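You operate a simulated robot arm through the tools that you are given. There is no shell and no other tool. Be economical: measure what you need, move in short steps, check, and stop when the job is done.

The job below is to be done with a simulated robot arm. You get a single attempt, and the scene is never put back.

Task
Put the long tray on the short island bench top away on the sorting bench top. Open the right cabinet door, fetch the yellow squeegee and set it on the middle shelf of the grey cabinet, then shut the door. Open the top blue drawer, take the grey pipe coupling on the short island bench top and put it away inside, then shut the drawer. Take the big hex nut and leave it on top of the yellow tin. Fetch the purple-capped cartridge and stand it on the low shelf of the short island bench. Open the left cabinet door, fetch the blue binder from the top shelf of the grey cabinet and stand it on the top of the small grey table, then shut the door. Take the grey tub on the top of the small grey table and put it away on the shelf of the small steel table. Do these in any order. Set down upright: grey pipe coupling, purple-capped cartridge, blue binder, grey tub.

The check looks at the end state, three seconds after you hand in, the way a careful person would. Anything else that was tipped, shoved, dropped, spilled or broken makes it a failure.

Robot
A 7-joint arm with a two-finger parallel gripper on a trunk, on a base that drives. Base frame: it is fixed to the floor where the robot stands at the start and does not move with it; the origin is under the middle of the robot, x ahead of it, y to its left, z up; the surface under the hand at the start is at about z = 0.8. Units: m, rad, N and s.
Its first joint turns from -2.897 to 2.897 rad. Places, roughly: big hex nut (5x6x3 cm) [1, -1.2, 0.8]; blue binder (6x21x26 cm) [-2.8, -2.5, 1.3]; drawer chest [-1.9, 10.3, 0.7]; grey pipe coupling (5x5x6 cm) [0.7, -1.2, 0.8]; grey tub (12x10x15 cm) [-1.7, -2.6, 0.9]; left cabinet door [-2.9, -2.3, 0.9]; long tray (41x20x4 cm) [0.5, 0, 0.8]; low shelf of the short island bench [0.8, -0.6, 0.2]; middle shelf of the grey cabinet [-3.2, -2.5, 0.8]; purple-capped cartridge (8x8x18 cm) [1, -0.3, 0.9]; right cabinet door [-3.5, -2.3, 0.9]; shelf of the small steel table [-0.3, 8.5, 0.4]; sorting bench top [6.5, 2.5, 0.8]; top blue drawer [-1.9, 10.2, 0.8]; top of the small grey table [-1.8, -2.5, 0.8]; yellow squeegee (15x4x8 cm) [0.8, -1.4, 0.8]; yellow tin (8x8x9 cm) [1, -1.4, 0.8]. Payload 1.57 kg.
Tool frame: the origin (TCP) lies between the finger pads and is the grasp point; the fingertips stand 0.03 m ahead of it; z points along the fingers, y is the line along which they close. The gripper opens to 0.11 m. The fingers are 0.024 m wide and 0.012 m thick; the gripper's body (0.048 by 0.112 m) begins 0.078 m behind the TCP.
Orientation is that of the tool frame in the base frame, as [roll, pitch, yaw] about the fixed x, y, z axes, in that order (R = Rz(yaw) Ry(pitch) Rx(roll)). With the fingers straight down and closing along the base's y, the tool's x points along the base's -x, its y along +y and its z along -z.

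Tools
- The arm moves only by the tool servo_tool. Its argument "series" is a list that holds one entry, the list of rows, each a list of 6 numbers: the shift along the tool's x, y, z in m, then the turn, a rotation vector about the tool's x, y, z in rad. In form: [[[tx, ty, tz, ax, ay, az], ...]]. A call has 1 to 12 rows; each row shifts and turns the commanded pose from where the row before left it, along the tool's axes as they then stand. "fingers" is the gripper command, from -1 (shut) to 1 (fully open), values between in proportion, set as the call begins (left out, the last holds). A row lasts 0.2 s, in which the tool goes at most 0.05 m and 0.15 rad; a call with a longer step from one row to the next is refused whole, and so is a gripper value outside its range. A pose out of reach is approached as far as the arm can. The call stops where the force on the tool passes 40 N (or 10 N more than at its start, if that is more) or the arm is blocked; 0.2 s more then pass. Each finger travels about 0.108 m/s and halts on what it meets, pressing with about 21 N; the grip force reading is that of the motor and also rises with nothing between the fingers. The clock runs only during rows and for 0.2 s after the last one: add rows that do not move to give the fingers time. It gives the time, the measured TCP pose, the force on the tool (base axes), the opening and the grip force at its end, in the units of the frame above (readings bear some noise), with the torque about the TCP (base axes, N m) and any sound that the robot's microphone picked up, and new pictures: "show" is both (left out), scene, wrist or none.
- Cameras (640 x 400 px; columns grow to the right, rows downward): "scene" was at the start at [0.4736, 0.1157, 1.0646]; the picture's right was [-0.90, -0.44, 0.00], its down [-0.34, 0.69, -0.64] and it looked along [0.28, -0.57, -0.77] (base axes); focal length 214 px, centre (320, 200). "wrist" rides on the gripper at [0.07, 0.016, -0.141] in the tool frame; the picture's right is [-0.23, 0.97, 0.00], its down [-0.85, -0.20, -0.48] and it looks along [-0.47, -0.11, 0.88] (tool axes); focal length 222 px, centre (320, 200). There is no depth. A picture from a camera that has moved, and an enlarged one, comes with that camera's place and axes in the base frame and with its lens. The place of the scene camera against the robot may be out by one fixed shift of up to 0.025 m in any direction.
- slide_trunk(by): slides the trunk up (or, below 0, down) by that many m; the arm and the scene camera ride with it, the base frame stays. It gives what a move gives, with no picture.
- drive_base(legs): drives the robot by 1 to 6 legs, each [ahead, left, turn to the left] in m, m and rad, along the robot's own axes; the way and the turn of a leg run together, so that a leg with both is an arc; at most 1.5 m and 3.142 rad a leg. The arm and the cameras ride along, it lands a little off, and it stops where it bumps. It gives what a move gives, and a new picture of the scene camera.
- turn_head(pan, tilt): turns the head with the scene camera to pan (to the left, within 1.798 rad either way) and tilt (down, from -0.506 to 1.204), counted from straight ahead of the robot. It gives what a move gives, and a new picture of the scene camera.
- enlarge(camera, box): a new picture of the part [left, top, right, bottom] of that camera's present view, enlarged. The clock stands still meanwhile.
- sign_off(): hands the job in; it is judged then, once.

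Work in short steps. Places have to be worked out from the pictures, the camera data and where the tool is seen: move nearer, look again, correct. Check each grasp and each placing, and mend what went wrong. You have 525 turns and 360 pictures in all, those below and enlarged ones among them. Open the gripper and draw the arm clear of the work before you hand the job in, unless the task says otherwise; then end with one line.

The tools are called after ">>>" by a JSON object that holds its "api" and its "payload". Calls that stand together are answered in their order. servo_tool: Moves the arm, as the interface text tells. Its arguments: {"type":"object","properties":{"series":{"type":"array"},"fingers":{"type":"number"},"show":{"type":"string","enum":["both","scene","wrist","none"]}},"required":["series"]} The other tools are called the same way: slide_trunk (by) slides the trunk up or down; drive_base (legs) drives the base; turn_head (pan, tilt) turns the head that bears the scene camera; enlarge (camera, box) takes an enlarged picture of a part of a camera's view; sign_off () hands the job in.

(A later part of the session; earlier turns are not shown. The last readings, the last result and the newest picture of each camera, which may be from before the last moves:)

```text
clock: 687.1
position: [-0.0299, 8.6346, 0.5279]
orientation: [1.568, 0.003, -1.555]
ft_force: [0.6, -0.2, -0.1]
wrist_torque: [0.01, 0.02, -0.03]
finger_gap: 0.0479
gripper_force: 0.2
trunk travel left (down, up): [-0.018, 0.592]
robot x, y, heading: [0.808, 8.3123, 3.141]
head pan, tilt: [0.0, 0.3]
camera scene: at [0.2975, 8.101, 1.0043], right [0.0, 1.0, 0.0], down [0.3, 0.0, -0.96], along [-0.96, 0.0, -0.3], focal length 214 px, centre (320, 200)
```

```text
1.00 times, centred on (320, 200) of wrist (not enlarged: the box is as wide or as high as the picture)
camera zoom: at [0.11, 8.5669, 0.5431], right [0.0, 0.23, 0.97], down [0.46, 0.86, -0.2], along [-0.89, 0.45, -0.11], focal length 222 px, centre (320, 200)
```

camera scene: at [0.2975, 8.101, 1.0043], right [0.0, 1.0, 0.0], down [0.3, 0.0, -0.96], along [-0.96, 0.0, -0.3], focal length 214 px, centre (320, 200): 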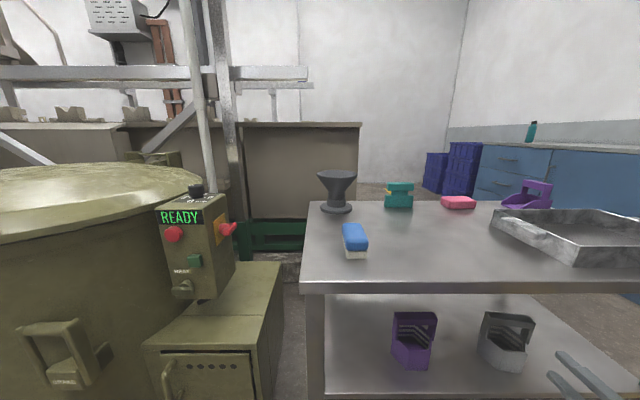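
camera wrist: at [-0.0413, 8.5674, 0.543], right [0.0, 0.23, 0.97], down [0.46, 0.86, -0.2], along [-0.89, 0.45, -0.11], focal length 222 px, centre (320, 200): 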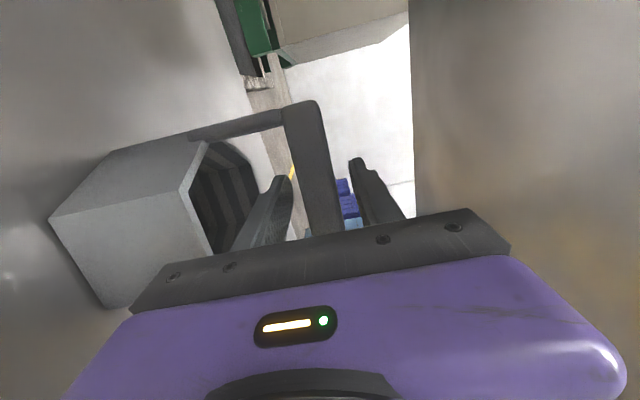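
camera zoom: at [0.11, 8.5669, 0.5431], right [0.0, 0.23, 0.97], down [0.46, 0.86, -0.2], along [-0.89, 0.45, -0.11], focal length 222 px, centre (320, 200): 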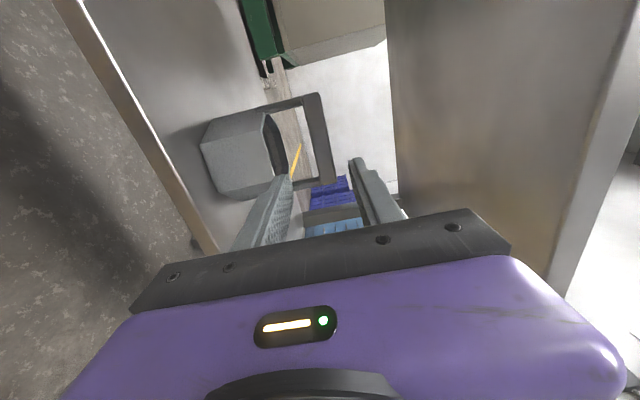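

The tub stands upright on the shelf. While my hand is free I'll go open the top blue drawer now. Back off, raise the trunk, and move toward the chest.

>>> {"api": "drive_base", "payload": {"legs": [[-0.35, 0, 0]]}}

>>> {"api": "slide_trunk", "payload": {"by": 0.4}}

>>> {"api": "turn_head", "payload": {"pan": -0.5, "tilt": 0.4}}

```text
clock: 689.4
position: [0.3176, 8.6337, 0.5276]
orientation: [1.569, 0.002, -1.554]
ft_force: [-0.4, -0.1, -0.2]
wrist_torque: [0.02, 0.03, -0.01]
finger_gap: 0.048
gripper_force: 0.0
trunk travel left (down, up): [-0.018, 0.592]
robot x, y, heading: [1.152, 8.3123, 3.134]
head pan, tilt: [0.0, 0.3]
camera scene: at [0.6444, 8.0999, 1.0043], right [0.0, 1.0, 0.0], down [0.3, 0.0, -0.96], along [-0.96, 0.0, -0.3], focal length 214 px, centre (320, 200)
```

scene: 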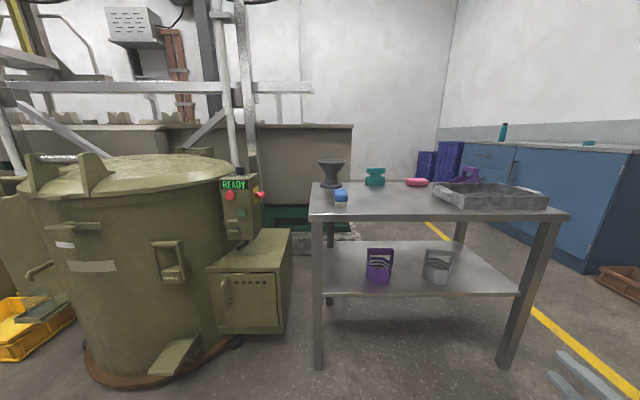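

```text
clock: 693.2
position: [0.3164, 8.634, 0.9276]
orientation: [1.569, 0.0, -1.554]
ft_force: [-0.8, 0.5, -0.6]
wrist_torque: [0.0, 0.02, -0.01]
finger_gap: 0.0476
gripper_force: 0.0
trunk travel left (down, up): [-0.418, 0.192]
robot x, y, heading: [1.1518, 8.3132, 3.138]
head pan, tilt: [0.0, 0.3]
```

```text
clock: 694.1
position: [0.3176, 8.6326, 0.9276]
orientation: [1.569, 0.002, -1.553]
ft_force: [0.1, 0.1, 1.3]
wrist_torque: [0.02, 0.0, 0.03]
finger_gap: 0.048
gripper_force: 0.0
trunk travel left (down, up): [-0.418, 0.192]
robot x, y, heading: [1.1481, 8.3126, 3.135]
head pan, tilt: [-0.499, 0.4]
camera scene: at [0.6566, 8.1441, 1.3951], right [0.48, 0.88, 0.0], down [0.34, -0.19, -0.92], along [-0.81, 0.44, -0.39], focal length 214 px, centre (320, 200)
```

scene: 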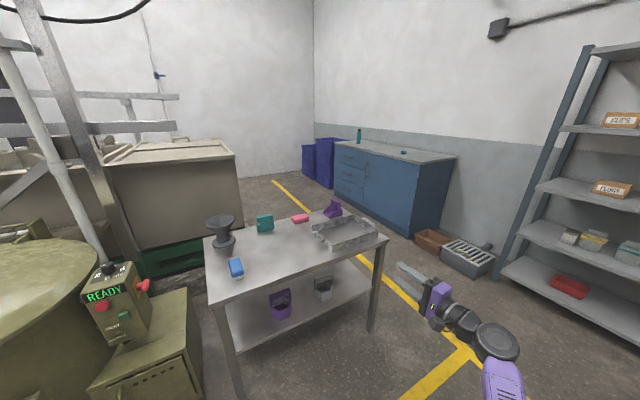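

The chest front is at y≈10.1, drawers at its left end (x≈−1.9). Drive through the lane between the table and chest, then turn to face it.

>>> {"api": "drive_base", "payload": {"legs": [[0, -1.06, 0], [1.5, 0, 0], [1.45, 0, 0], [0.1, 0.35, 0]]}}

>>> {"api": "slide_trunk", "payload": {"by": 0.1}}

>>> {"api": "drive_base", "payload": {"legs": [[0, 0, -1.57]]}}

>>> {"api": "turn_head", "payload": {"pan": -0.1, "tilt": 0.6}}

```text
clock: 715.4
position: [-2.7295, 9.3333, 0.927]
orientation: [1.569, 0.0, -1.545]
ft_force: [0.2, -0.5, 0.3]
wrist_torque: [-0.01, -0.02, -0.04]
finger_gap: 0.0477
gripper_force: 0.0
trunk travel left (down, up): [-0.418, 0.192]
robot x, y, heading: [-1.8931, 9.0187, -3.137]
head pan, tilt: [-0.499, 0.4]
camera scene: at [-2.3865, 8.8463, 1.395], right [0.48, 0.88, 0.0], down [0.34, -0.19, -0.92], along [-0.81, 0.44, -0.39], focal length 214 px, centre (320, 200)
```

scene: 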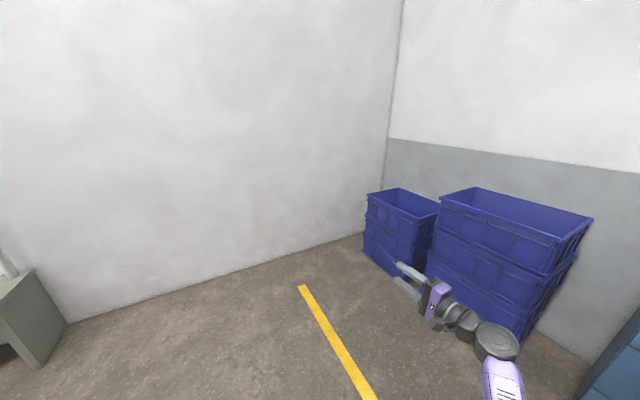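

```text
clock: 716.7
position: [-2.7294, 9.3341, 1.0279]
orientation: [1.568, 0.003, -1.544]
ft_force: [-0.1, -0.1, 1.1]
wrist_torque: [-0.04, -0.01, 0.01]
finger_gap: 0.0478
gripper_force: 0.1
trunk travel left (down, up): [-0.518, 0.092]
robot x, y, heading: [-1.8909, 9.0164, -3.139]
head pan, tilt: [-0.499, 0.4]
```

```text
clock: 720.9
position: [-1.5857, 9.8608, 1.0283]
orientation: [1.569, 0.001, -3.106]
ft_force: [0.3, 0.4, -0.6]
wrist_torque: [0.01, -0.01, -0.01]
finger_gap: 0.0478
gripper_force: 0.1
trunk travel left (down, up): [-0.518, 0.092]
robot x, y, heading: [-1.8933, 9.015, 1.582]
head pan, tilt: [-0.499, 0.4]
camera scene: at [-2.0409, 9.5101, 1.495], right [0.88, -0.47, 0.0], down [-0.18, -0.34, -0.92], along [0.43, 0.81, -0.39], focal length 214 px, centre (320, 200)
```

scene: 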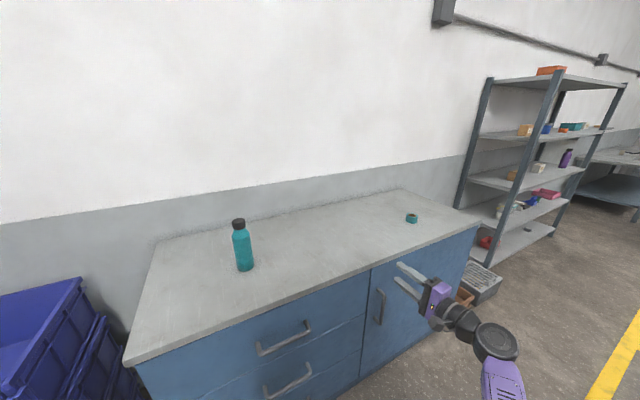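

```text
clock: 721.8
position: [-1.585, 9.8607, 1.0272]
orientation: [1.57, 0.001, -3.106]
ft_force: [0.3, 0.0, -0.7]
wrist_torque: [0.01, -0.04, 0.0]
finger_gap: 0.0478
gripper_force: 0.0
trunk travel left (down, up): [-0.518, 0.092]
robot x, y, heading: [-1.8932, 9.0195, 1.58]
head pan, tilt: [-0.099, 0.6]
camera scene: at [-2.0764, 9.5163, 1.4768], right [1.0, -0.09, 0.0], down [-0.05, -0.56, -0.83], along [0.07, 0.82, -0.56], focal length 214 px, centre (320, 200)
```

scene: 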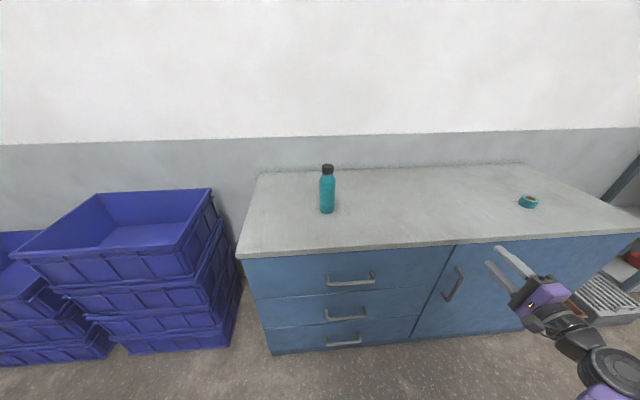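

The top drawer's handle bar is near (−1.91, 10.04, 0.73). Move left and lower to that height, then look with the wrist camera.

>>> {"api": "drive_base", "payload": {"legs": [[-0.08, 0.33, -0.01]]}}

>>> {"api": "slide_trunk", "payload": {"by": -0.28}}

>>> {"api": "enlarge", "payload": {"camera": "wrist", "box": [0, 0, 640, 400]}}

>>> {"api": "enlarge", "payload": {"camera": "scene", "box": [0, 0, 640, 400]}}

```text
clock: 724.0
position: [-1.9093, 9.7757, 1.0279]
orientation: [1.57, 0.004, -3.113]
ft_force: [0.2, -0.4, 0.2]
wrist_torque: [0.0, 0.02, 0.01]
finger_gap: 0.0482
gripper_force: 0.1
trunk travel left (down, up): [-0.518, 0.092]
robot x, y, heading: [-2.2197, 8.9351, 1.581]
head pan, tilt: [-0.099, 0.6]
camera scene: at [-2.4017, 9.4342, 1.4768], right [1.0, -0.09, 0.0], down [-0.05, -0.56, -0.83], along [0.08, 0.82, -0.56], focal length 214 px, centre (320, 200)
```

scene: 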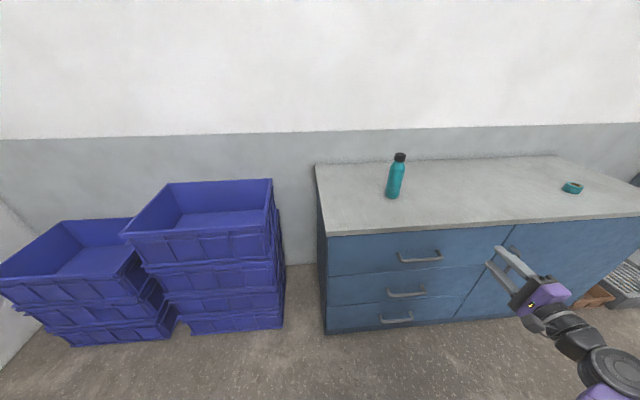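

```text
clock: 726.8
position: [-1.9088, 9.7746, 0.7476]
orientation: [1.569, 0.002, -3.113]
ft_force: [0.2, 0.0, 1.1]
wrist_torque: [0.01, 0.01, -0.01]
finger_gap: 0.0476
gripper_force: 0.0
trunk travel left (down, up): [-0.238, 0.372]
robot x, y, heading: [-2.2188, 8.934, 1.58]
head pan, tilt: [-0.099, 0.6]
```

```text
1.00 times, centred on (320, 200) of wrist (not enlarged: the box is as wide or as high as the picture)
camera zoom: at [-1.9761, 9.6317, 0.7632], right [0.23, 0.01, 0.97], down [0.87, -0.45, -0.2], along [0.44, 0.89, -0.11], focal length 222 px, centre (320, 200)
```

zoom: 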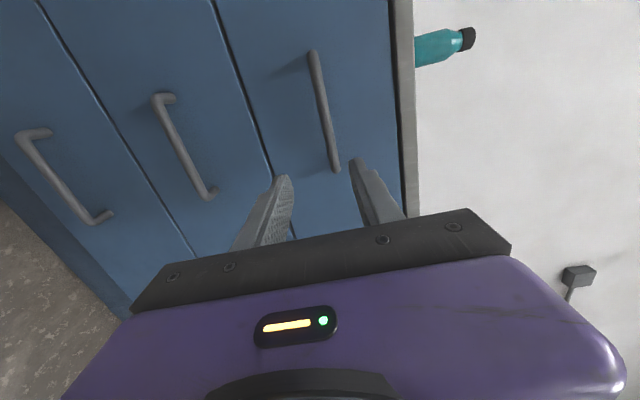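

```text
1.00 times, centred on (320, 200) of scene (not enlarged: the box is as wide or as high as the picture)
camera zoom: at [-2.4017, 9.4342, 1.1968], right [1.0, -0.09, 0.0], down [-0.05, -0.56, -0.83], along [0.08, 0.82, -0.56], focal length 214 px, centre (320, 200)
```

zoom: 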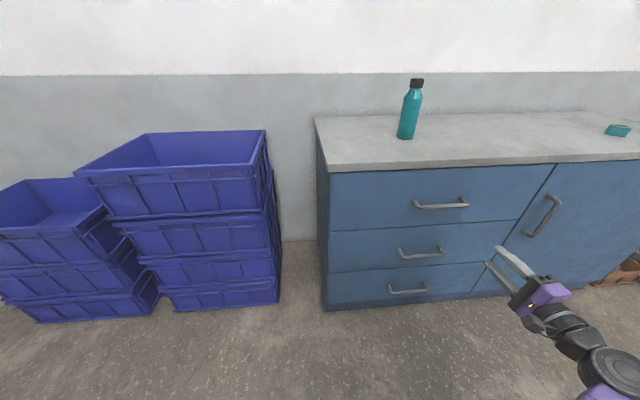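

Bar at about x −1.94, z 0.76, y≈9.98–10.02. Align and advance 15 cm.

>>> {"api": "servo_tool", "payload": {"series": [[[0.02, 0.012, 0.03, 0, 0, 0], [0, 0, 0.04, 0, 0, 0], [0, 0, 0.04, 0, 0, 0], [0, 0, 0.03, 0, 0, 0], [0, 0, 0, 0, 0, 0]]], "show": "wrist"}}

```text
clock: 728.0
position: [-1.9306, 9.9157, 0.7599]
orientation: [1.569, 0.001, -3.111]
ft_force: [0.3, 0.7, 0.3]
wrist_torque: [0.02, 0.02, -0.01]
finger_gap: 0.0478
gripper_force: 0.1
trunk travel left (down, up): [-0.238, 0.372]
robot x, y, heading: [-2.2243, 8.9337, 1.579]
head pan, tilt: [-0.099, 0.6]
camera wrist: at [-1.9998, 9.7715, 0.7756], right [0.23, 0.01, 0.97], down [0.87, -0.45, -0.2], along [0.44, 0.89, -0.11], focal length 222 px, centre (320, 200)
```

wrist: 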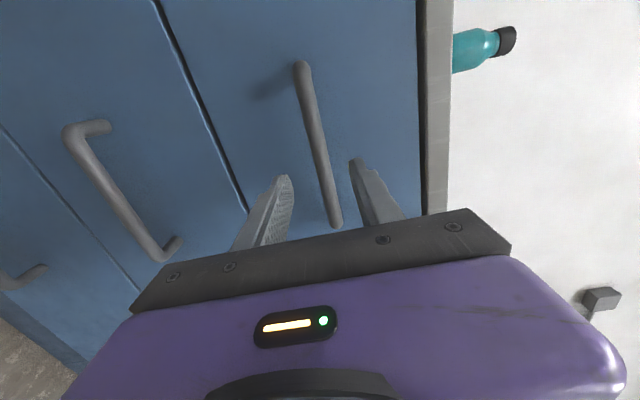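

>>> {"api": "servo_tool", "payload": {"series": [[[0, 0, 0.03, 0, 0, 0], [0, 0, 0.03, 0, 0, 0], [0, 0, 0.01, 0, 0, 0], [0, 0, 0, 0, 0, 0]]], "show": "wrist"}}

```text
clock: 729.0
position: [-1.9336, 9.9834, 0.7609]
orientation: [1.569, 0.0, -3.114]
ft_force: [0.1, 0.3, -0.1]
wrist_torque: [0.01, -0.01, 0.0]
finger_gap: 0.0479
gripper_force: 0.1
trunk travel left (down, up): [-0.238, 0.372]
robot x, y, heading: [-2.218, 8.9352, 1.579]
head pan, tilt: [-0.099, 0.6]
camera wrist: at [-2.0021, 9.8411, 0.7752], right [0.23, 0.0, 0.97], down [0.87, -0.45, -0.2], along [0.44, 0.89, -0.11], focal length 222 px, centre (320, 200)
```

wrist: 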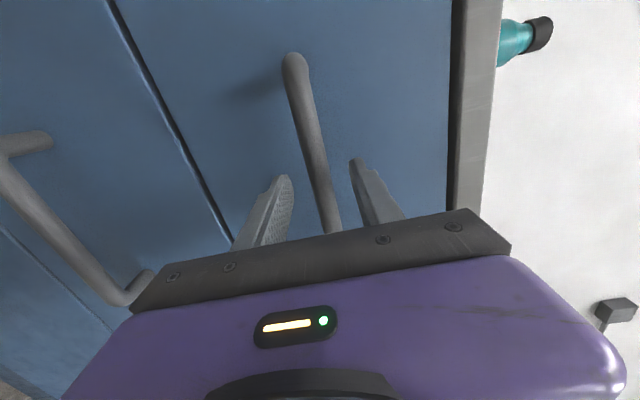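

>>> {"api": "servo_tool", "payload": {"series": [[[0, 0, 0.012, 0, 0, 0], [0, 0, 0.012, 0, 0, 0], [0, 0, 0.008, 0, 0, 0], [0, 0, 0, 0, 0, 0]]], "show": "wrist"}}

```text
clock: 730.0
position: [-1.9359, 10.0173, 0.7601]
orientation: [1.569, 0.0, -3.113]
ft_force: [0.6, -0.2, 0.9]
wrist_torque: [-0.01, 0.03, -0.01]
finger_gap: 0.048
gripper_force: 0.0
trunk travel left (down, up): [-0.238, 0.372]
robot x, y, heading: [-2.2212, 8.9342, 1.582]
head pan, tilt: [-0.099, 0.6]
camera wrist: at [-2.0027, 9.8729, 0.7755], right [0.23, 0.01, 0.97], down [0.87, -0.45, -0.2], along [0.44, 0.89, -0.11], focal length 222 px, centre (320, 200)
```

wrist: 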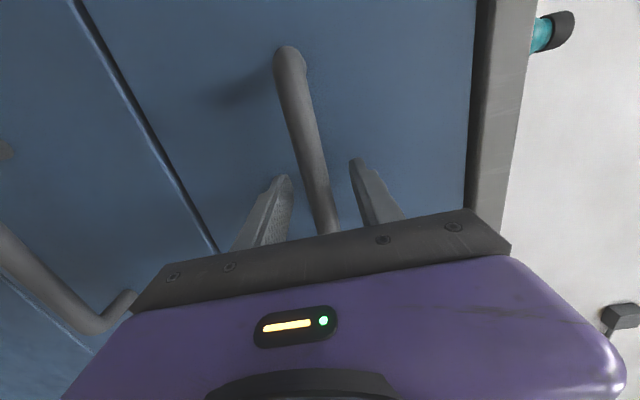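

Bar is well between the pads; close and pull.

>>> {"api": "servo_tool", "payload": {"series": [[[0, 0, 0, 0, 0, 0], [0, 0, 0, 0, 0, 0], [0, 0, 0, 0, 0, 0]]], "fingers": -1, "show": "none"}}

>>> {"api": "servo_tool", "payload": {"series": [[[0, 0, -0.02, 0, 0, 0], [0, 0, -0.03, 0, 0, 0], [0, 0, 0, 0, 0, 0]]], "show": "scene"}}

```text
clock: 730.8
position: [-1.9353, 10.0175, 0.7602]
orientation: [1.567, 0.002, -3.113]
ft_force: [0.3, 1.2, 1.0]
wrist_torque: [-0.01, 0.29, -0.09]
finger_gap: 0.0178
gripper_force: 31.9
trunk travel left (down, up): [-0.238, 0.372]
robot x, y, heading: [-2.2196, 8.9375, 1.583]
head pan, tilt: [-0.099, 0.6]
```

```text
clock: 731.6
position: [-1.9348, 9.9666, 0.7603]
orientation: [1.572, 0.003, -3.111]
ft_force: [-8.1, 0.9, 1.3]
wrist_torque: [0.01, 0.24, -0.18]
finger_gap: 0.0179
gripper_force: 32.6
trunk travel left (down, up): [-0.238, 0.372]
robot x, y, heading: [-2.2204, 8.9354, 1.578]
head pan, tilt: [-0.099, 0.6]
camera scene: at [-2.402, 9.4342, 1.1968], right [1.0, -0.09, 0.0], down [-0.05, -0.56, -0.83], along [0.08, 0.82, -0.56], focal length 214 px, centre (320, 200)
```

scene: 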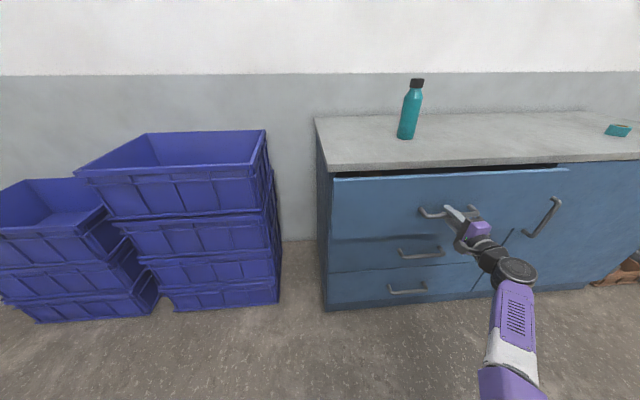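

The drawer is sliding out. Pull it further by driving back.

>>> {"api": "drive_base", "payload": {"legs": [[-0.12, 0, 0]]}}

>>> {"api": "drive_base", "payload": {"legs": [[-0.1, 0, 0]]}}

```text
clock: 732.8
position: [-1.9254, 9.9065, 0.7596]
orientation: [1.571, 0.001, -3.115]
ft_force: [-20.3, 0.7, -1.3]
wrist_torque: [0.06, 0.37, 0.64]
finger_gap: 0.0178
gripper_force: 32.7
trunk travel left (down, up): [-0.238, 0.372]
robot x, y, heading: [-2.2194, 8.8815, 1.572]
head pan, tilt: [-0.099, 0.6]
camera scene: at [-2.3963, 9.378, 1.1968], right [0.99, -0.1, 0.0], down [-0.06, -0.56, -0.82], along [0.08, 0.82, -0.57], focal length 214 px, centre (320, 200)
```

scene: 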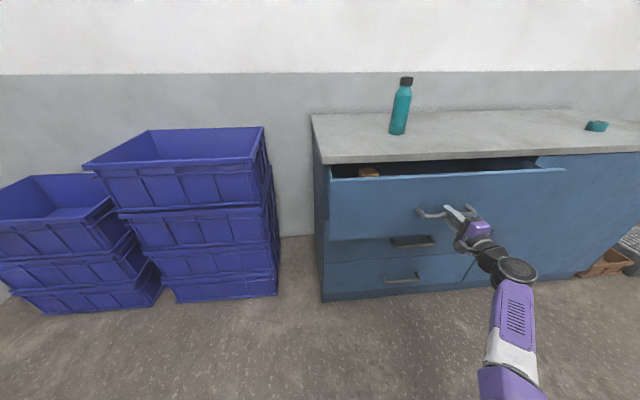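

```text
clock: 733.6
position: [-1.927, 9.908, 0.7595]
orientation: [1.57, -0.001, -3.117]
ft_force: [0.3, -0.7, 0.4]
wrist_torque: [-0.02, 0.02, 0.35]
finger_gap: 0.0178
gripper_force: 32.4
trunk travel left (down, up): [-0.238, 0.372]
robot x, y, heading: [-2.2201, 8.8748, 1.571]
head pan, tilt: [-0.099, 0.6]
stopped in leg 1: the robot was blocked; the commanded pose is now the measured one
camera scene: at [-2.3965, 9.378, 1.1968], right [0.99, -0.1, 0.0], down [-0.06, -0.56, -0.83], along [0.08, 0.82, -0.56], focal length 214 px, centre (320, 200)
```

scene: 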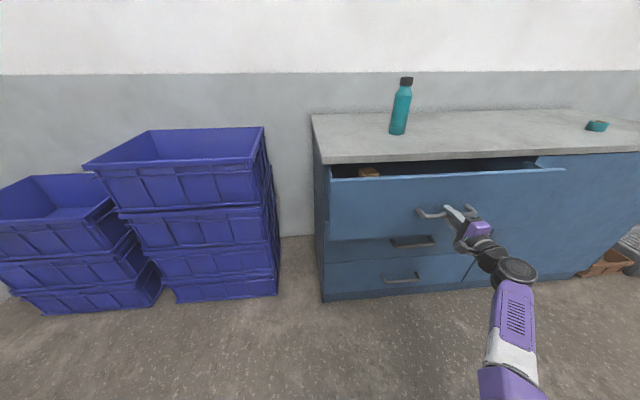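

The base is blocked behind (machine), so pull with the arm.

>>> {"api": "servo_tool", "payload": {"series": [[[0, 0, -0.03, 0, 0, 0], [0, 0, -0.03, 0, 0, 0], [0, 0, -0.03, 0, 0, 0], [0, 0, -0.03, 0, 0, 0], [0, 0, 0, 0, 0, 0]]], "show": "scene"}}

```text
clock: 734.8
position: [-1.9261, 9.787, 0.7591]
orientation: [1.569, 0.0, -3.109]
ft_force: [-21.5, -1.6, 4.5]
wrist_torque: [-0.01, 0.18, -0.6]
finger_gap: 0.0178
gripper_force: 32.3
trunk travel left (down, up): [-0.238, 0.372]
robot x, y, heading: [-2.2184, 8.8742, 1.571]
head pan, tilt: [-0.099, 0.6]
camera scene: at [-2.3973, 9.3778, 1.1969], right [1.0, -0.1, 0.0], down [-0.06, -0.56, -0.83], along [0.08, 0.82, -0.56], focal length 214 px, centre (320, 200)
```

scene: 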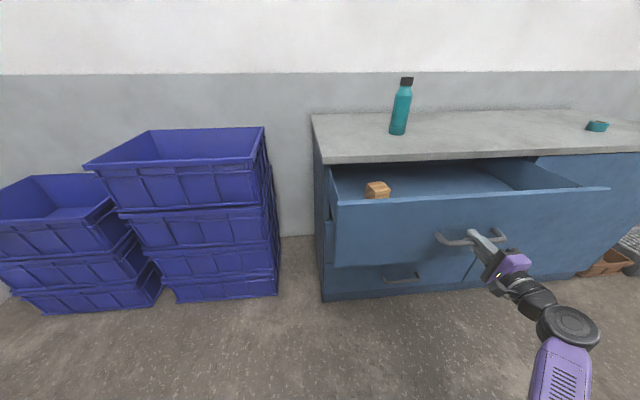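

Pull slightly more, then release and back the hand off.

>>> {"api": "servo_tool", "payload": {"series": [[[0, 0, -0.03, 0, 0, 0], [0, 0, -0.02, 0, 0, 0], [0, 0, 0, 0, 0, 0]]], "show": "none"}}

>>> {"api": "servo_tool", "payload": {"series": [[[0, 0, 0, 0, 0, 0], [0, 0, 0, 0, 0, 0], [0, 0, -0.02, 0, 0, 0], [0, 0, -0.03, 0, 0, 0], [0, 0, -0.03, 0, 0, 0], [0, 0, 0, 0, 0, 0]]], "fingers": 0, "show": "both"}}

```text
clock: 735.6
position: [-1.9248, 9.7365, 0.7602]
orientation: [1.57, 0.001, -3.11]
ft_force: [-29.8, -0.5, 5.5]
wrist_torque: [-0.03, 0.19, -0.13]
finger_gap: 0.018
gripper_force: 32.1
trunk travel left (down, up): [-0.238, 0.372]
robot x, y, heading: [-2.2164, 8.8789, 1.57]
head pan, tilt: [-0.099, 0.6]
```

```text
clock: 737.0
position: [-1.9202, 9.6551, 0.7609]
orientation: [1.569, 0.0, -3.116]
ft_force: [0.1, -0.4, -0.4]
wrist_torque: [0.02, -0.03, -0.04]
finger_gap: 0.0548
gripper_force: 0.1
trunk travel left (down, up): [-0.238, 0.372]
robot x, y, heading: [-2.217, 8.8743, 1.572]
head pan, tilt: [-0.099, 0.6]
camera scene: at [-2.3965, 9.378, 1.1968], right [0.99, -0.1, 0.0], down [-0.06, -0.56, -0.83], along [0.08, 0.82, -0.56], focal length 214 px, centre (320, 200)
camera wrist: at [-1.9879, 9.5125, 0.7757], right [0.23, 0.0, 0.97], down [0.87, -0.46, -0.2], along [0.44, 0.89, -0.11], focal length 222 px, centre (320, 200)
```

scene: 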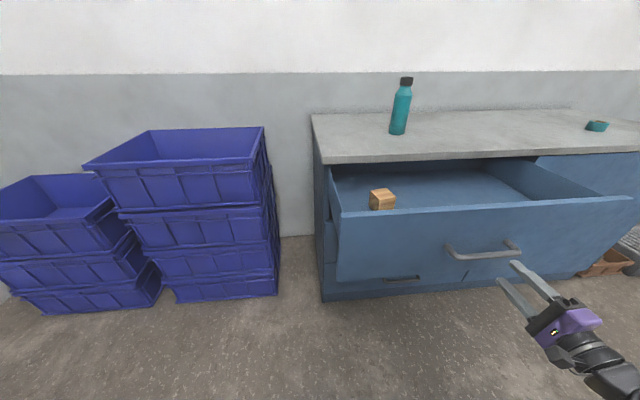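
wrist: 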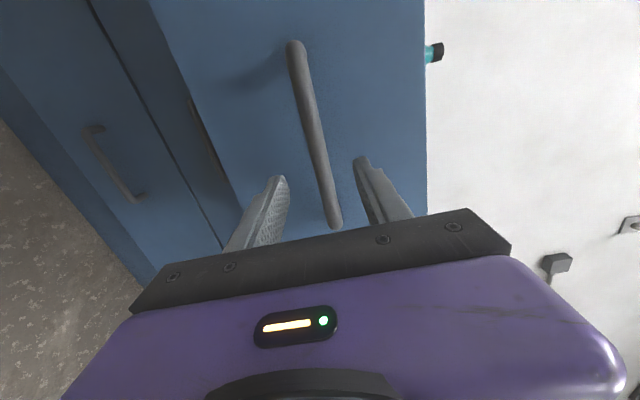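

The drawer is open ~28 cm with plenty of free space beside the wooden block. Now go fetch the coupling: raise the arm, turn to heading 0, and leave via the lane.

>>> {"api": "slide_trunk", "payload": {"by": 0.33}}

>>> {"api": "drive_base", "payload": {"legs": [[0, 0, -1.57], [0.95, 0, 0], [0, 0.45, 0], [1.3, 0, 0], [1.2, 0, 0]]}}

```text
clock: 740.2
position: [-1.9209, 9.6565, 1.0899]
orientation: [1.569, 0.001, -3.116]
ft_force: [-0.8, 0.6, -0.3]
wrist_torque: [-0.01, 0.02, -0.04]
finger_gap: 0.0551
gripper_force: 0.1
trunk travel left (down, up): [-0.568, 0.042]
robot x, y, heading: [-2.2186, 8.8795, 1.572]
head pan, tilt: [-0.099, 0.6]
```

```text
clock: 741.0
position: [-1.9121, 9.6573, 1.0889]
orientation: [1.57, 0.001, -3.123]
ft_force: [0.2, -1.5, -0.3]
wrist_torque: [0.03, 0.01, 0.0]
finger_gap: 0.055
gripper_force: 0.0
trunk travel left (down, up): [-0.568, 0.042]
robot x, y, heading: [-2.2148, 8.8818, 1.563]
head pan, tilt: [-0.099, 0.6]
stopped in leg 1: the robot was blocked; the commanded pose is now the measured one
camera scene: at [-2.3904, 9.3821, 1.5268], right [0.99, -0.11, 0.0], down [-0.06, -0.56, -0.83], along [0.09, 0.82, -0.56], focal length 214 px, centre (320, 200)
```

scene: 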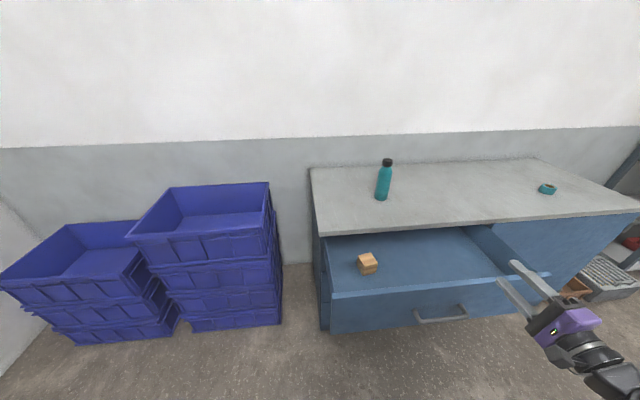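

Rear is against the machine; move ahead a little and sideways first, then turn.

>>> {"api": "drive_base", "payload": {"legs": [[0.14, 0, 0], [0, -0.75, 0], [0, 0, -1.57]]}}

>>> {"api": "drive_base", "payload": {"legs": [[0, 0.35, 0], [1.3, 0, 0], [1.2, 0, 0], [0, -1.15, 0]]}}

```text
clock: 749.9
position: [-0.697, 8.6951, 1.0901]
orientation: [1.568, 0.001, 1.573]
ft_force: [0.6, -0.1, -0.5]
wrist_torque: [0.03, 0.02, 0.0]
finger_gap: 0.0548
gripper_force: 0.1
trunk travel left (down, up): [-0.568, 0.042]
robot x, y, heading: [-1.4674, 9.0117, -0.023]
head pan, tilt: [-0.099, 0.6]
camera scene: at [-0.9345, 9.1747, 1.5268], right [-0.12, -0.99, 0.0], down [-0.56, 0.07, -0.83], along [0.82, -0.1, -0.56], focal length 214 px, centre (320, 200)
```

scene: 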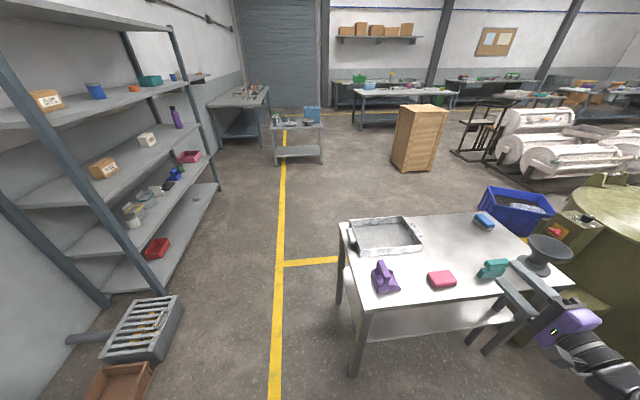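

```text
clock: 769.3
position: [1.7767, 7.8372, 1.0908]
orientation: [1.567, 0.001, 1.569]
ft_force: [0.7, -0.5, -0.4]
wrist_torque: [0.03, -0.03, 0.02]
finger_gap: 0.0551
gripper_force: 0.1
trunk travel left (down, up): [-0.568, 0.042]
robot x, y, heading: [1.0056, 8.1525, -0.027]
head pan, tilt: [-0.099, 0.6]
camera scene: at [1.5382, 8.3182, 1.5268], right [-0.13, -0.99, 0.0], down [-0.56, 0.07, -0.83], along [0.82, -0.1, -0.56], focal length 214 px, centre (320, 200)
```

scene: 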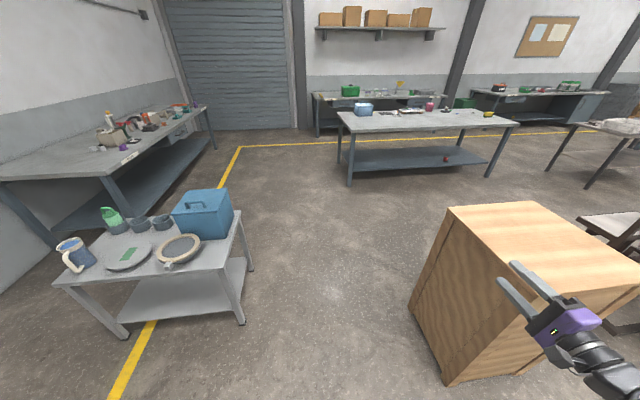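

Pass between the small table and the wooden box.

>>> {"api": "drive_base", "payload": {"legs": [[0.3, 0.12, 0.027], [1.0, 0, 0], [0.9, 0, 0], [0, 0, -1.57]]}}

```text
clock: 784.4
position: [2.898, 7.5051, 1.089]
orientation: [1.569, 0.002, 0.03]
ft_force: [-0.3, 0.0, -0.1]
wrist_torque: [0.01, -0.02, -0.02]
finger_gap: 0.055
gripper_force: 0.2
trunk travel left (down, up): [-0.568, 0.042]
robot x, y, heading: [3.1932, 8.2871, -1.571]
head pan, tilt: [-0.099, 0.6]
camera scene: at [3.3991, 7.7548, 1.5268], right [-1.0, 0.1, 0.0], down [0.05, 0.56, -0.83], along [-0.08, -0.82, -0.56], focal length 214 px, centre (320, 200)
```

scene: 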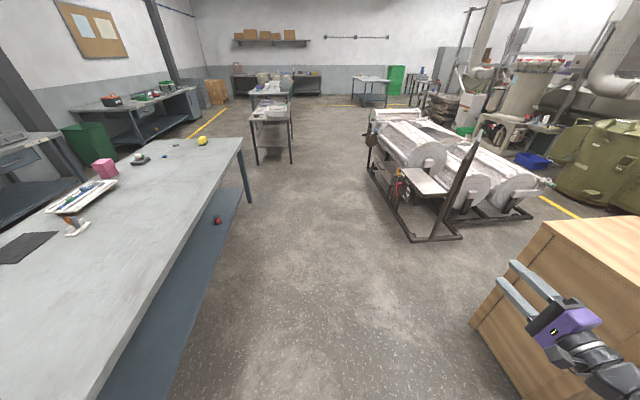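

>>> {"api": "drive_base", "payload": {"legs": [[1.3, -0.2, 0], [1.4, 0, 0], [1.4, 0, 0], [1.4, 0, 0], [1.2, 0, 0]]}}

```text
clock: 816.4
position: [2.7573, 0.809, 1.0904]
orientation: [1.569, 0.002, 0.031]
ft_force: [-1.1, -0.8, 1.2]
wrist_torque: [0.04, 0.0, -0.03]
finger_gap: 0.0548
gripper_force: 0.0
trunk travel left (down, up): [-0.568, 0.042]
robot x, y, heading: [3.0551, 1.5868, -1.565]
head pan, tilt: [-0.099, 0.6]
camera scene: at [3.2576, 1.0597, 1.5268], right [-1.0, 0.09, 0.0], down [0.05, 0.56, -0.83], along [-0.08, -0.82, -0.56], focal length 214 px, centre (320, 200)
```

scene: 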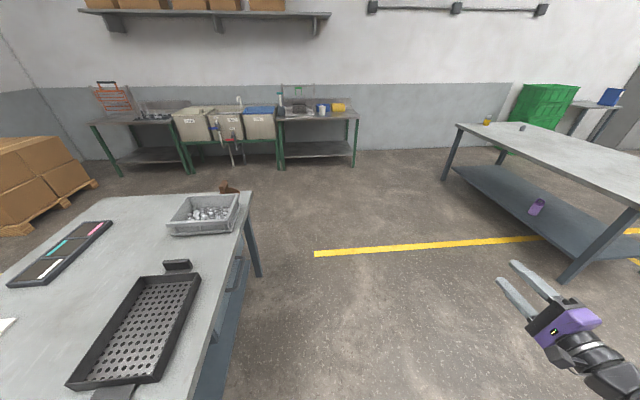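

Continue south past the island's far side and turn to face it; meanwhile restore the tool to natural roll and tilt it nearly vertical.

>>> {"api": "drive_base", "payload": {"legs": [[1.3, -0.45, 0], [1.2, 0, 0], [0, 0, -1.57]]}}

>>> {"api": "servo_tool", "payload": {"series": [[[0, 0, 0, 0, 0, -0.145], [0, 0, 0, 0, 0, -0.145], [0, 0, 0, 0, 0, -0.145], [0, 0, 0, 0, 0, -0.145], [0, 0, 0, 0, 0, -0.145], [0, 0, 0, 0, 0, -0.145], [0, 0, 0, 0, 0, -0.145], [0, 0, 0, 0, 0, -0.145], [0, 0, 0, 0, 0, -0.145], [0, 0, 0, 0, 0, -0.145], [0, 0, 0, 0, 0, -0.12], [0, 0, 0, 0, 0, 0]]], "show": "none"}}

>>> {"api": "servo_tool", "payload": {"series": [[[0, 0, 0, 0, 0.14, 0], [0, 0, 0, 0, 0.14, 0], [0, 0, 0, 0, 0.14, 0], [0, 0, 0, 0, 0.14, 0], [0, 0, 0, 0, 0.14, 0], [0, 0, 0, 0, 0.14, 0], [0, 0, 0, 0, 0.14, 0], [0, 0, 0, 0, 0.14, 0], [0, 0, 0, 0, 0.1, 0], [0, 0, 0, 0, 0, 0]]], "fingers": 1, "show": "none"}}

>>> {"api": "turn_head", "payload": {"pan": 0.2, "tilt": 0.6}}

```text
clock: 832.8
position: [1.8114, -0.6306, 1.0904]
orientation: [1.57, 0.002, -1.546]
ft_force: [-0.5, 0.0, 0.1]
wrist_torque: [0.02, 0.0, 0.02]
finger_gap: 0.0553
gripper_force: 0.1
trunk travel left (down, up): [-0.568, 0.042]
robot x, y, heading: [2.587, -0.9324, 3.137]
head pan, tilt: [-0.099, 0.6]
camera scene: at [2.0859, -1.135, 1.5268], right [0.1, 0.99, 0.0], down [0.56, -0.06, -0.83], along [-0.82, 0.08, -0.56], focal length 214 px, centre (320, 200)
```

scene: 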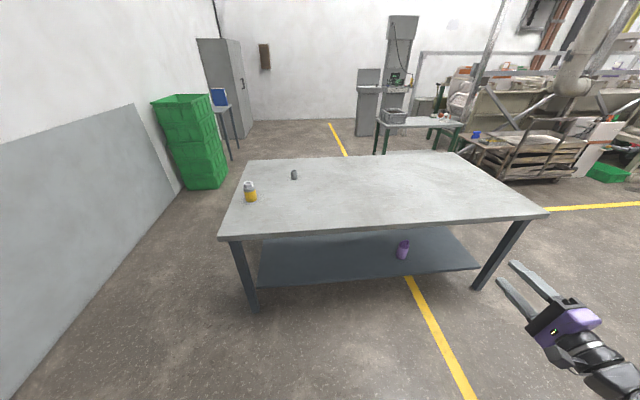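

```text
clock: 835.4
position: [1.8109, -0.6304, 1.0885]
orientation: [-1.131, 1.569, 2.035]
ft_force: [0.3, 0.5, 0.2]
wrist_torque: [-0.03, 0.0, 0.01]
finger_gap: 0.0551
gripper_force: 0.1
trunk travel left (down, up): [-0.568, 0.042]
robot x, y, heading: [2.5874, -0.9299, 3.141]
head pan, tilt: [-0.099, 0.6]
```

```text
clock: 837.6
position: [1.8118, -0.6285, 1.0893]
orientation: [3.141, 0.351, 0.023]
ft_force: [-0.1, -0.1, -0.4]
wrist_torque: [0.05, -0.02, -0.03]
finger_gap: 0.1101
gripper_force: 0.0
trunk travel left (down, up): [-0.568, 0.042]
robot x, y, heading: [2.592, -0.9284, 3.136]
head pan, tilt: [-0.099, 0.6]
```

```text
clock: 838.4
position: [1.8106, -0.6293, 1.0899]
orientation: [3.141, 0.352, 0.024]
ft_force: [-0.7, -0.2, -0.4]
wrist_torque: [0.01, -0.03, 0.01]
finger_gap: 0.1102
gripper_force: 0.2
trunk travel left (down, up): [-0.568, 0.042]
robot x, y, heading: [2.5865, -0.9256, 3.135]
head pan, tilt: [0.201, 0.6]
camera scene: at [2.0872, -1.1614, 1.5268], right [-0.2, 0.98, 0.0], down [0.55, 0.11, -0.83], along [-0.81, -0.16, -0.56], focal length 214 px, centre (320, 200)
```

scene: 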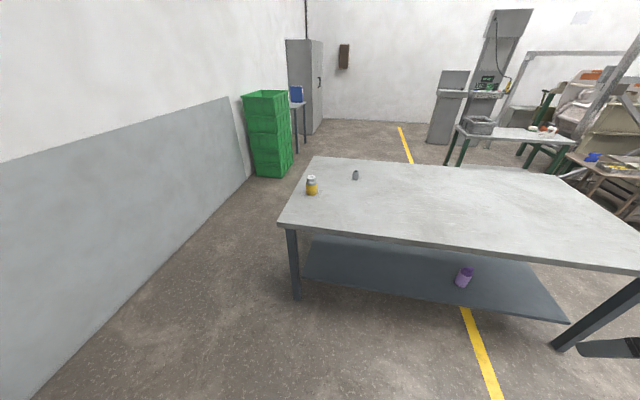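

Everything is in place. Drive up to the bench and bring the tool above the coupling (≈(0.70, −1.16)).

>>> {"api": "drive_base", "payload": {"legs": [[0.5, 0.375, 0.005], [0.38, 0, 0]]}}

>>> {"api": "servo_tool", "payload": {"series": [[[-0.035, 0.027, 0, 0, 0, 0], [-0.035, 0.027, 0, 0, 0, 0], [-0.035, 0.027, 0.01, 0, 0, 0], [-0.035, 0.027, 0.01, 0, 0, 0], [-0.03, 0.027, 0.01, 0, 0, 0], [-0.02, 0.025, 0.01, 0, 0, 0], [0, 0, 0, 0, 0, 0]]], "show": "both"}}

```text
clock: 844.0
position: [0.9303, -1.0037, 1.0894]
orientation: [3.14, 0.352, 0.024]
ft_force: [-0.1, 0.4, -0.3]
wrist_torque: [0.01, 0.01, 0.03]
finger_gap: 0.11
gripper_force: 0.0
trunk travel left (down, up): [-0.568, 0.042]
robot x, y, heading: [1.7089, -1.3039, 3.136]
head pan, tilt: [0.201, 0.6]
camera scene: at [1.2075, -1.5355, 1.5269], right [-0.2, 0.98, 0.0], down [0.55, 0.11, -0.83], along [-0.81, -0.16, -0.56], focal length 214 px, centre (320, 200)
```

scene: 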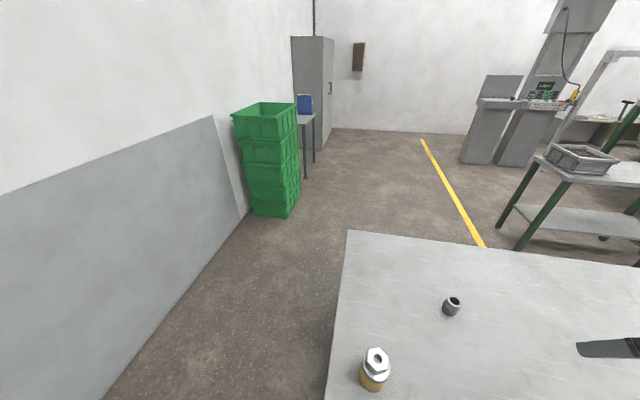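

```text
clock: 845.5
position: [0.742, -1.1691, 1.118]
orientation: [-3.14, 0.352, 0.024]
ft_force: [0.5, 0.4, 0.5]
wrist_torque: [0.02, 0.0, 0.02]
finger_gap: 0.1101
gripper_force: 0.1
trunk travel left (down, up): [-0.568, 0.042]
robot x, y, heading: [1.7117, -1.3035, 3.138]
head pan, tilt: [0.201, 0.6]
camera scene: at [1.2073, -1.5357, 1.5268], right [-0.2, 0.98, 0.0], down [0.55, 0.11, -0.83], along [-0.81, -0.16, -0.56], focal length 214 px, centre (320, 200)
camera wrist: at [0.8554, -1.1827, 1.2264], right [-0.19, -0.98, 0.08], down [-0.64, 0.18, 0.74], along [-0.74, 0.09, -0.66], focal length 222 px, centre (320, 200)
```

scene: 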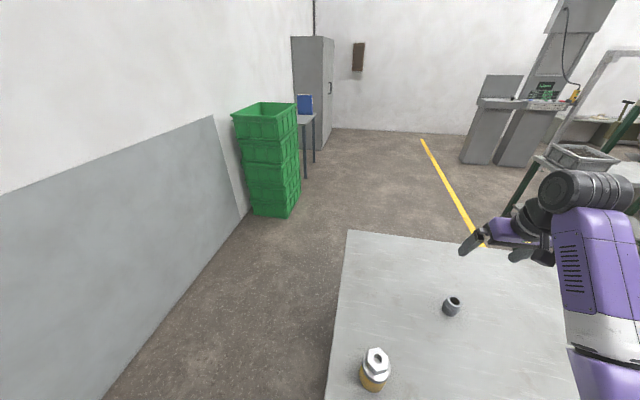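
wrist: 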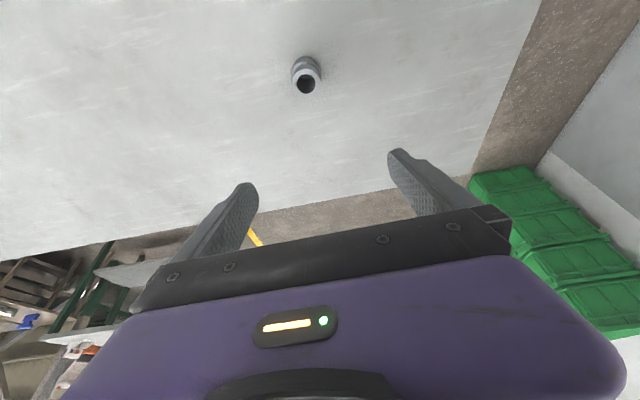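

Coupling centre ≈(0.718, −1.164). Align and descend along the tool axis most of the way.

>>> {"api": "servo_tool", "payload": {"series": [[[0.037, -0.003, 0, 0, 0, 0], [0.037, -0.002, 0, 0, 0, 0], [0, 0, 0.045, 0, 0, 0], [0, 0, 0.045, 0, 0, 0], [0, 0, 0.045, 0, 0, 0], [0, 0, 0.045, 0, 0, 0], [0, 0, 0.02, 0, 0, 0], [0, 0, 0, 0, 0, 0]]], "show": "both"}}

```text
clock: 847.4
position: [0.7423, -1.1634, 0.9042]
orientation: [3.142, 0.353, 0.024]
ft_force: [0.0, 0.5, -0.3]
wrist_torque: [0.02, 0.02, -0.01]
finger_gap: 0.1098
gripper_force: 0.1
trunk travel left (down, up): [-0.568, 0.042]
robot x, y, heading: [1.7088, -1.3031, 3.137]
head pan, tilt: [0.201, 0.6]
camera scene: at [1.2073, -1.5356, 1.5268], right [-0.2, 0.98, 0.0], down [0.55, 0.11, -0.83], along [-0.81, -0.16, -0.56], focal length 214 px, centre (320, 200)
camera wrist: at [0.8547, -1.1774, 1.012], right [-0.19, -0.98, 0.08], down [-0.64, 0.18, 0.74], along [-0.74, 0.09, -0.66], focal length 222 px, centre (320, 200)
```

scene: 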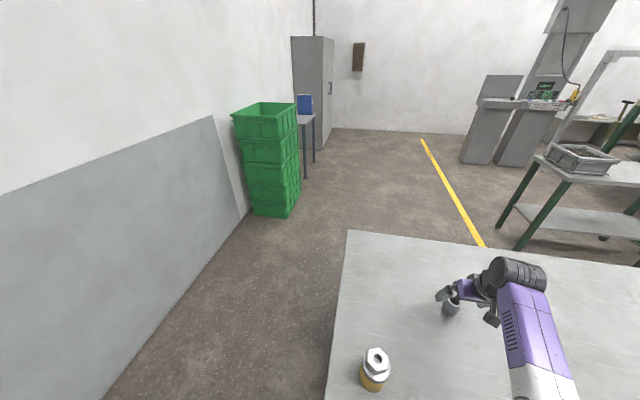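
wrist: 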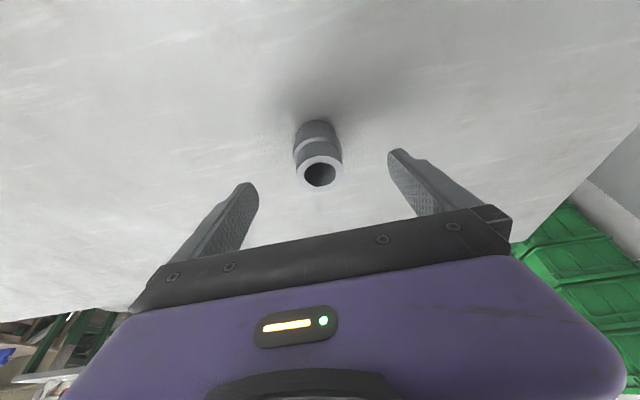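

Centred. Finish the approach and close.

>>> {"api": "servo_tool", "payload": {"series": [[[0, 0, 0.03, 0, 0, 0], [0, 0, 0.03, 0, 0, 0], [0, 0, 0.009, 0, 0, 0], [0, 0, 0, 0, 0, 0]]], "show": "none"}}

>>> {"api": "servo_tool", "payload": {"series": [[[0, 0, 0, 0, 0, 0], [0, 0, 0, 0, 0, 0], [0, 0, 0, 0, 0, 0], [0, 0, 0, 0, 0, 0]]], "fingers": -1, "show": "wrist"}}

```text
clock: 848.4
position: [0.7184, -1.1641, 0.8386]
orientation: [-3.14, 0.353, 0.022]
ft_force: [-0.4, -0.5, -0.5]
wrist_torque: [-0.03, -0.01, -0.03]
finger_gap: 0.11
gripper_force: 0.1
trunk travel left (down, up): [-0.568, 0.042]
robot x, y, heading: [1.7097, -1.304, 3.135]
head pan, tilt: [0.201, 0.6]
```

```text
clock: 849.4
position: [0.7196, -1.163, 0.8402]
orientation: [3.141, 0.353, 0.023]
ft_force: [0.5, 0.3, 1.3]
wrist_torque: [-0.02, 0.0, 0.02]
finger_gap: 0.0464
gripper_force: 20.8
trunk travel left (down, up): [-0.568, 0.042]
robot x, y, heading: [1.7061, -1.3039, 3.141]
head pan, tilt: [0.201, 0.6]
camera wrist: at [0.8317, -1.1783, 0.948], right [-0.19, -0.98, 0.08], down [-0.64, 0.18, 0.74], along [-0.74, 0.09, -0.66], focal length 222 px, centre (320, 200)
```

wrist: 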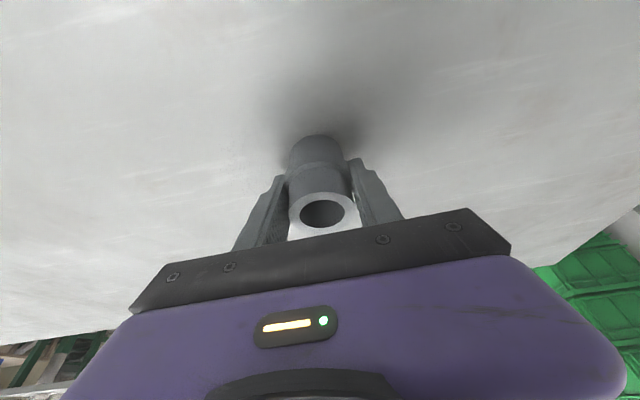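

Gripped (46 mm). Lift straight up.

>>> {"api": "servo_tool", "payload": {"series": [[[-0.0072, 0, -0.0195, 0, 0, 0], [-0.0144, 0, -0.039, 0, 0, 0], [-0.0144, 0, -0.039, 0, 0, 0], [-0.0144, 0, -0.039, 0, 0, 0], [-0.0144, 0, -0.039, 0, 0, 0], [-0.0144, 0, -0.039, 0, 0, 0], [-0.0144, 0, -0.039, 0, 0, 0], [0, 0, 0, 0, 0, 0]]], "show": "both"}}

```text
clock: 851.1
position: [0.7187, -1.1647, 1.1109]
orientation: [3.141, 0.35, 0.023]
ft_force: [-0.4, -0.8, 0.4]
wrist_torque: [0.0, 0.01, 0.03]
finger_gap: 0.0464
gripper_force: 21.3
trunk travel left (down, up): [-0.568, 0.042]
robot x, y, heading: [1.708, -1.3048, 3.14]
head pan, tilt: [0.201, 0.6]
camera scene: at [1.2074, -1.5355, 1.5268], right [-0.2, 0.98, 0.0], down [0.55, 0.11, -0.83], along [-0.81, -0.16, -0.56], focal length 214 px, centre (320, 200)
camera wrist: at [0.831, -1.1787, 1.2183], right [-0.19, -0.98, 0.08], down [-0.64, 0.18, 0.74], along [-0.74, 0.09, -0.66], focal length 222 px, centre (320, 200)
```

scene: 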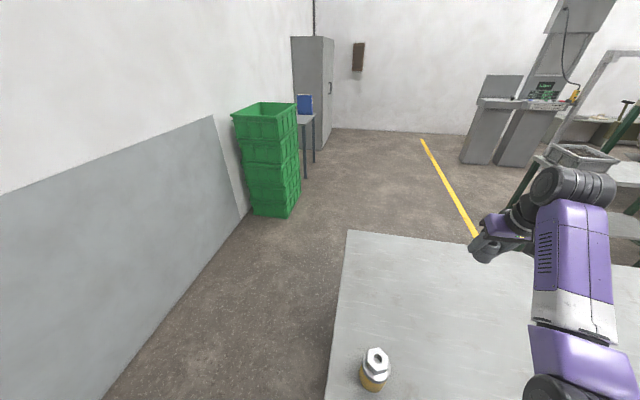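
wrist: 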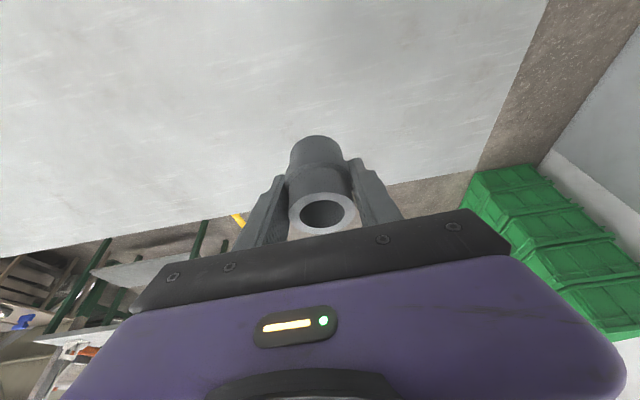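

Coupling secure. Retract the arm a bit and start back north.

>>> {"api": "servo_tool", "payload": {"series": [[[0.038, 0, -0.014, 0, 0, 0], [0.038, 0, -0.014, 0, 0, 0], [0.038, 0, -0.014, 0, 0, 0], [0.038, 0, -0.014, 0, 0, 0], [0.038, 0, -0.014, 0, 0, 0], [0, 0, 0, 0, 0, 0]]], "show": "none"}}

>>> {"api": "drive_base", "payload": {"legs": [[-1.0, 0, 0], [0, 0, -1.57], [1.4, 0, 0], [1.4, 0, 0], [1.0, 0, 0]]}}

```text
clock: 852.5
position: [0.922, -1.1602, 1.1118]
orientation: [3.141, 0.351, 0.024]
ft_force: [-0.4, 0.6, 0.1]
wrist_torque: [0.01, 0.02, -0.05]
finger_gap: 0.0463
gripper_force: 20.9
trunk travel left (down, up): [-0.568, 0.042]
robot x, y, heading: [1.7089, -1.3055, 3.135]
head pan, tilt: [0.201, 0.6]
```

```text
clock: 879.4
position: [2.8332, 3.2706, 1.1103]
orientation: [3.141, 0.353, -1.547]
ft_force: [-0.5, 0.5, -0.4]
wrist_torque: [-0.01, 0.0, -0.02]
finger_gap: 0.0463
gripper_force: 20.9
trunk travel left (down, up): [-0.568, 0.042]
robot x, y, heading: [2.6891, 2.4817, 1.564]
head pan, tilt: [0.201, 0.6]
camera scene: at [2.4847, 2.9815, 1.5268], right [0.98, 0.2, 0.0], down [0.11, -0.55, -0.83], along [-0.16, 0.81, -0.56], focal length 214 px, centre (320, 200)
```

scene: 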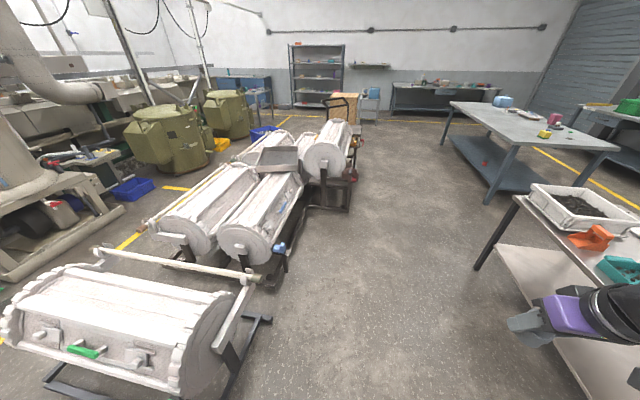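

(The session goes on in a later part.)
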